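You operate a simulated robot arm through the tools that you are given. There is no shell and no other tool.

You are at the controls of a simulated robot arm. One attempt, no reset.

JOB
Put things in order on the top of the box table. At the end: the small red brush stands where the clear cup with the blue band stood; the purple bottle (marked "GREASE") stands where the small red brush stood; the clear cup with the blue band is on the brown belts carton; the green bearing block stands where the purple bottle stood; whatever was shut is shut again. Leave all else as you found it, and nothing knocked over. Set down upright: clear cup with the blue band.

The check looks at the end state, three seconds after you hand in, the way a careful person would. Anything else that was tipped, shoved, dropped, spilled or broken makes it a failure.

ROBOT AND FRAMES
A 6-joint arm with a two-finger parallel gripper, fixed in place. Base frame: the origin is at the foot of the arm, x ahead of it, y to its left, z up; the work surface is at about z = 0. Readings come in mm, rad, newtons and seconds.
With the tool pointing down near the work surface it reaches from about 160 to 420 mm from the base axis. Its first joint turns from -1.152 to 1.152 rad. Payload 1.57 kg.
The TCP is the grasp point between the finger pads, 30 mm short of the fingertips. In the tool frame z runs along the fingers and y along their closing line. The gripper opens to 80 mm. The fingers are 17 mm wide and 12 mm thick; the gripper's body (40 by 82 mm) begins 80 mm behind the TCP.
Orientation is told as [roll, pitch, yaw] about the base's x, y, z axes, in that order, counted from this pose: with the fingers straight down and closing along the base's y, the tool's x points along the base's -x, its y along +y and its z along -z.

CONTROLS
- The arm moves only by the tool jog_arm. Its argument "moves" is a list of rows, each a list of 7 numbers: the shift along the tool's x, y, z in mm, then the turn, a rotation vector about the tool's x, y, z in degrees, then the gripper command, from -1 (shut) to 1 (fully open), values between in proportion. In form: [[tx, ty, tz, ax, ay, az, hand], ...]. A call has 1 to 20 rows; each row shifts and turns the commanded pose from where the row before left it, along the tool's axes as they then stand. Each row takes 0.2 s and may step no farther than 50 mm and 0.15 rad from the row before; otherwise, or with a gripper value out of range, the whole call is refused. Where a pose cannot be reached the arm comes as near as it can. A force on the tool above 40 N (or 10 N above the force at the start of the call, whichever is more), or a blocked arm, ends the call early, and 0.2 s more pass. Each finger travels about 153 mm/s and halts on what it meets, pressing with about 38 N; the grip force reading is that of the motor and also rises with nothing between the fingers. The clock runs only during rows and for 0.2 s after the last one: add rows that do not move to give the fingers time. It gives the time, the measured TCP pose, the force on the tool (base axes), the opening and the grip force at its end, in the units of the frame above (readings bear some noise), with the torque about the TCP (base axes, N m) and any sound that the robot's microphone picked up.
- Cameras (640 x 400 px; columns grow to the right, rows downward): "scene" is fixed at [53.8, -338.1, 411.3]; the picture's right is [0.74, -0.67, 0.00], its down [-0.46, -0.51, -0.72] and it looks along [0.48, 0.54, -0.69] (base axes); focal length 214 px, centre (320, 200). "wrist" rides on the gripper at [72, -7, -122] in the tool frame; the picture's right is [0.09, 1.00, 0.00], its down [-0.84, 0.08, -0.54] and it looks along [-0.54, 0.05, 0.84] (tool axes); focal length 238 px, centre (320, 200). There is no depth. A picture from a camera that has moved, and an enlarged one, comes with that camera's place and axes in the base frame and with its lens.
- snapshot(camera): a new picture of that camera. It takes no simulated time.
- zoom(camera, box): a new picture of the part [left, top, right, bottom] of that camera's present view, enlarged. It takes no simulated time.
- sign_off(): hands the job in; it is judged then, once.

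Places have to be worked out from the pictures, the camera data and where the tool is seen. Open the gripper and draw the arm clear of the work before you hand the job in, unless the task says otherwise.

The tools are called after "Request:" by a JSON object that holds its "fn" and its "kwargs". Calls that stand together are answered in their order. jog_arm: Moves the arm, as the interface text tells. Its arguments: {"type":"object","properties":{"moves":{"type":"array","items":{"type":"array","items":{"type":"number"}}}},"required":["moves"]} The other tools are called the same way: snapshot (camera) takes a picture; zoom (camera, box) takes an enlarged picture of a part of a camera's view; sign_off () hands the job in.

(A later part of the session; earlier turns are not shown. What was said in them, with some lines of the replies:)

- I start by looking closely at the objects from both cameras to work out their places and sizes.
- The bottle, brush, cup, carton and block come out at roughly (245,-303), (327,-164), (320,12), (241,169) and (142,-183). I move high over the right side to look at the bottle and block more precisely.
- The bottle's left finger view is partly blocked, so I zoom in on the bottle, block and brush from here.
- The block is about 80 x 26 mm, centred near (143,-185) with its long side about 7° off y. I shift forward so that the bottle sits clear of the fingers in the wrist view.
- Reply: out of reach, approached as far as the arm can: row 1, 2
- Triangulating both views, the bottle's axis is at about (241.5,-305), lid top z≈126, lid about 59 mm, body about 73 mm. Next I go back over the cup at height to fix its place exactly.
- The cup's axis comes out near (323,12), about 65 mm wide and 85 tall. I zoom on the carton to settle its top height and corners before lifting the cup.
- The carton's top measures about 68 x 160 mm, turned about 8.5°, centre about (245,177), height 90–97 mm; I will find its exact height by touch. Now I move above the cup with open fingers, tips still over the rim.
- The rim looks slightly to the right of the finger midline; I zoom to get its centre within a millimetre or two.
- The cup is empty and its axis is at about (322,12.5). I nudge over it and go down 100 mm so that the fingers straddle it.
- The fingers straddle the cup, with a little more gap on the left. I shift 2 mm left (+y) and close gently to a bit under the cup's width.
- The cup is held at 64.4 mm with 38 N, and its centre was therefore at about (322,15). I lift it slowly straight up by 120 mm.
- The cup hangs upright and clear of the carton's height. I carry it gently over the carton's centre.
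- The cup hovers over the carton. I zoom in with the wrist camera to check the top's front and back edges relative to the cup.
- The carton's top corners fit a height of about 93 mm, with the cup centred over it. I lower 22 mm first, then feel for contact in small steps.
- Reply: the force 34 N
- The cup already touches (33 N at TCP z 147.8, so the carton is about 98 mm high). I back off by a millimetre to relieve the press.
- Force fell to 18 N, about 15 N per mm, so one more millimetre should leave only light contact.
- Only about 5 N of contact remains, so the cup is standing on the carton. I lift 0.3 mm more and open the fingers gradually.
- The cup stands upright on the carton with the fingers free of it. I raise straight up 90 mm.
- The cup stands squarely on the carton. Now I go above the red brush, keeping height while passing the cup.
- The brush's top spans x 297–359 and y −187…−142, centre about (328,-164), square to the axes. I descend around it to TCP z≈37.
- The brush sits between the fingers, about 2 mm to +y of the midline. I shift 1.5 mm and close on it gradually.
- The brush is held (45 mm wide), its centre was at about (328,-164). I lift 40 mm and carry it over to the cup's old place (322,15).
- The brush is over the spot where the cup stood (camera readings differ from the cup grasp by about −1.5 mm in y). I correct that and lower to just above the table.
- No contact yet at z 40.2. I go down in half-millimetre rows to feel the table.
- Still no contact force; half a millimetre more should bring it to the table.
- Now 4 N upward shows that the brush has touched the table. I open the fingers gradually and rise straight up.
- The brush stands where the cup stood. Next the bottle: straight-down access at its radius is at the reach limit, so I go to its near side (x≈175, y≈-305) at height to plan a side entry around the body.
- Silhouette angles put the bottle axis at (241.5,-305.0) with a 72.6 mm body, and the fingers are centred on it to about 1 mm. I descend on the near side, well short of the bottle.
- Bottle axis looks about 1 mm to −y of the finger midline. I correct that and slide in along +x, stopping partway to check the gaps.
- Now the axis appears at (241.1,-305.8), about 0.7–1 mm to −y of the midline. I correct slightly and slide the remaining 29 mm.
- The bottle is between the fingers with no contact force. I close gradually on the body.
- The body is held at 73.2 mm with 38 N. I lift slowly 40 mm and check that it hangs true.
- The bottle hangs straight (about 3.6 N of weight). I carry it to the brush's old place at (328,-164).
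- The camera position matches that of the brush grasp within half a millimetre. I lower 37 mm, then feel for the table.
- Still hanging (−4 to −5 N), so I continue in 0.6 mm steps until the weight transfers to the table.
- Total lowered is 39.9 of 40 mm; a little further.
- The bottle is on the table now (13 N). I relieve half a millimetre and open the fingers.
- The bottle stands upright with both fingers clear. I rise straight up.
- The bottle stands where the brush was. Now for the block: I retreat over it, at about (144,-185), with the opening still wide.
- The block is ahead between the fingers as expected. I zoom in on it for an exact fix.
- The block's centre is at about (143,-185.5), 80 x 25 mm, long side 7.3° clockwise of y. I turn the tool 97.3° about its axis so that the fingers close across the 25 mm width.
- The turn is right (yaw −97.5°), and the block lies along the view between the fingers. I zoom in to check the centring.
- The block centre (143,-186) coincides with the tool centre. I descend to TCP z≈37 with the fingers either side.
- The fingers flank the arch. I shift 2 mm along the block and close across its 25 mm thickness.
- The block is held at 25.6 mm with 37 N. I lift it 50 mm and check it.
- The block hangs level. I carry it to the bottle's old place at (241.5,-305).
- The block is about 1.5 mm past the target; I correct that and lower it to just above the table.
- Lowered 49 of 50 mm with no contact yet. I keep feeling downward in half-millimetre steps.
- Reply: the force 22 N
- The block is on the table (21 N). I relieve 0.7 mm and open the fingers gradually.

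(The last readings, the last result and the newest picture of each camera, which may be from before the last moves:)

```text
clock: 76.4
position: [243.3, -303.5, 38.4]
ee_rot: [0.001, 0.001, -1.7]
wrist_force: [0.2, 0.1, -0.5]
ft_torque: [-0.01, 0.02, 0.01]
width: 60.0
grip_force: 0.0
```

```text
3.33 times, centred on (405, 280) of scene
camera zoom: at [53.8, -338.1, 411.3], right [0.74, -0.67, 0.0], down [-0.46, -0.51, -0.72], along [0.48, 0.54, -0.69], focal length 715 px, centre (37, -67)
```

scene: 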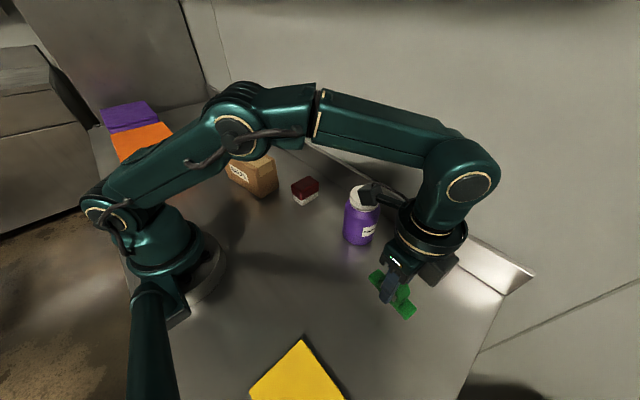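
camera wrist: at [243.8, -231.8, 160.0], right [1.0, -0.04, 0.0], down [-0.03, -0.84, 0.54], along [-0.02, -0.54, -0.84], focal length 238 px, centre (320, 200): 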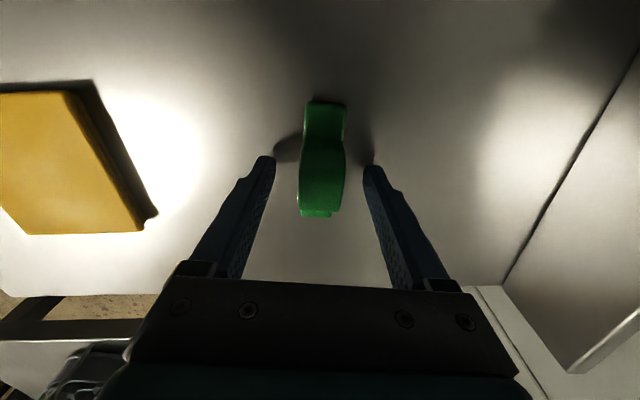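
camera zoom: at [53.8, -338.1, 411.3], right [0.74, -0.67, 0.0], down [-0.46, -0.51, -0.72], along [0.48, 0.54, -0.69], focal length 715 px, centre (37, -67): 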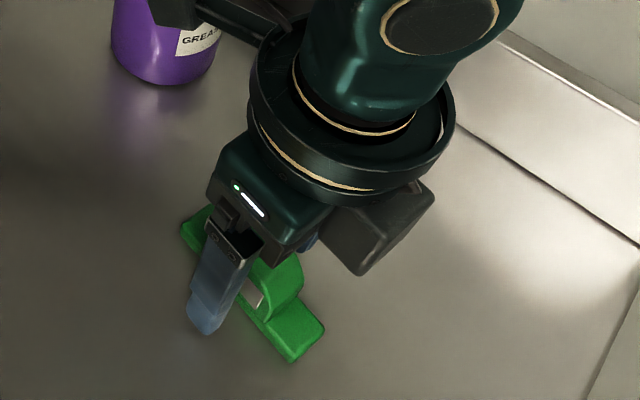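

The block stands in the bottle's place and the fingers are free. I rise straight up first, then draw back inwards and up.

Request:
{"fn": "jog_arm", "kwargs": {"moves": [[0, 0, -10, 0, 0, 0, 0.5], [0, 0, -20, 0, 0, 0, 0.5], [0, 0, -30, 0, 0, 0, 0.5], [19, -15.2, -30.4, 0, 0, 0, 0.5], [19, -15.2, -30.4, 0, 0, 0, 0.5], [19, -15.2, -30.4, 0, 0, 0, 0.5], [19, -15.2, -30.4, 0, 0, 0, 0.7], [19, -15.2, -30.4, 0, 0, 0, 1], [0, 0, 0, 0, 0, 0, 1], [0, 0, 0, 0, 0, 0, 1]]}}

Request:
{"fn": "snapshot", "kwargs": {"camera": "scene"}}

Request:
{"fn": "snapshot", "kwargs": {"camera": "wrist"}}

```text
clock: 78.6
position: [179.3, -200.7, 249.0]
ee_rot: [0.002, 0.001, -1.7]
wrist_force: [0.2, 0.0, 0.5]
ft_torque: [0.01, -0.02, -0.02]
width: 80.0
grip_force: 0.1
```

```text
taken
```

scene: 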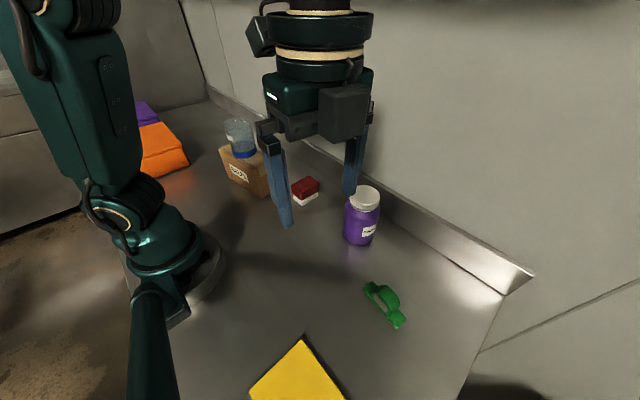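

```text
taken
camera wrist: at [180.7, -128.9, 371.4], right [1.0, -0.04, 0.0], down [-0.03, -0.84, 0.54], along [-0.02, -0.54, -0.84], focal length 238 px, centre (320, 200)
```

wrist: 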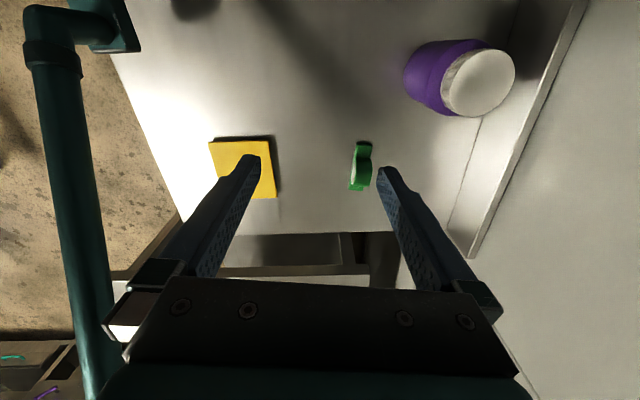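

Everything appears in place. I zoom in on each part of the scene for a last check before handing in.

Request:
{"fn": "zoom", "kwargs": {"camera": "scene", "box": [200, 100, 400, 225]}}

Request:
{"fn": "zoom", "kwargs": {"camera": "scene", "box": [240, 170, 480, 350]}}

```text
3.20 times, centred on (300, 162) of scene
camera zoom: at [53.8, -338.1, 411.3], right [0.74, -0.67, 0.0], down [-0.46, -0.51, -0.72], along [0.48, 0.54, -0.69], focal length 686 px, centre (384, 320)
```

zoom: 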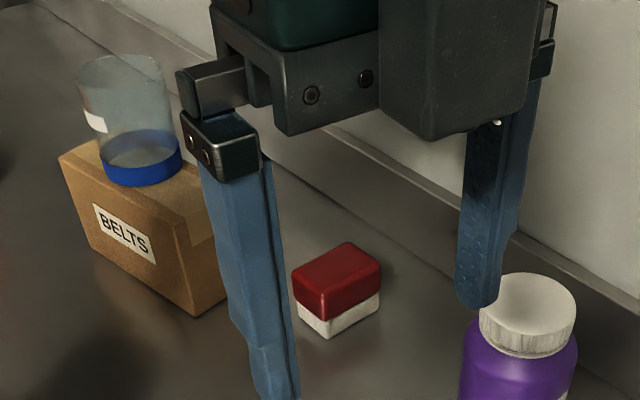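

```text
2.22 times, centred on (360, 260) of scene
camera zoom: at [53.8, -338.1, 411.3], right [0.74, -0.67, 0.0], down [-0.46, -0.51, -0.72], along [0.48, 0.54, -0.69], focal length 477 px, centre (231, 67)
```

zoom: 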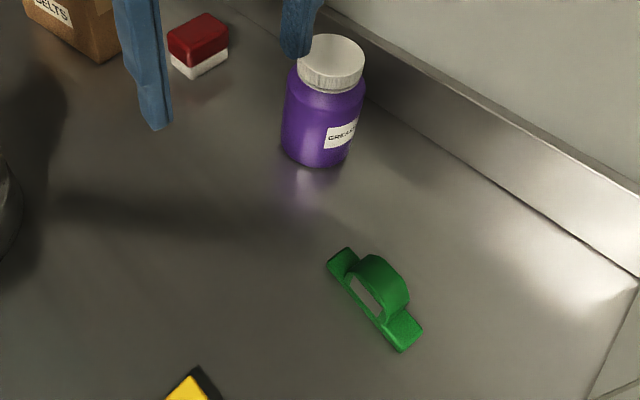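

The cup stands upright on the carton, the brush, bottle and block are all upright in their new places, and the carton and yellow pad have not moved. The gripper is open and high above the table, so I hand in.

Request:
{"fn": "sign_off", "kwargs": {}}

```text
The job is handed in.
```

The job is done and handed in. In the last pictures everything was upright and in its new place:

- **Clear cup with the blue band:** standing upright on the brown belts carton, near the middle of its top.
- **Small red brush:** where the cup stood.
- **Purple "GREASE" bottle:** where the brush stood. I carried it by the body, so its lid was never opened.
- **Green bearing block:** where the bottle stood, facing the same way as before.

By my readings each piece is within about 2 mm of its target. The carton and the yellow pad had not moved as far as I could tell from the pictures. The gripper was open and clear above the table when I handed in. The result of the check has not come back to me.
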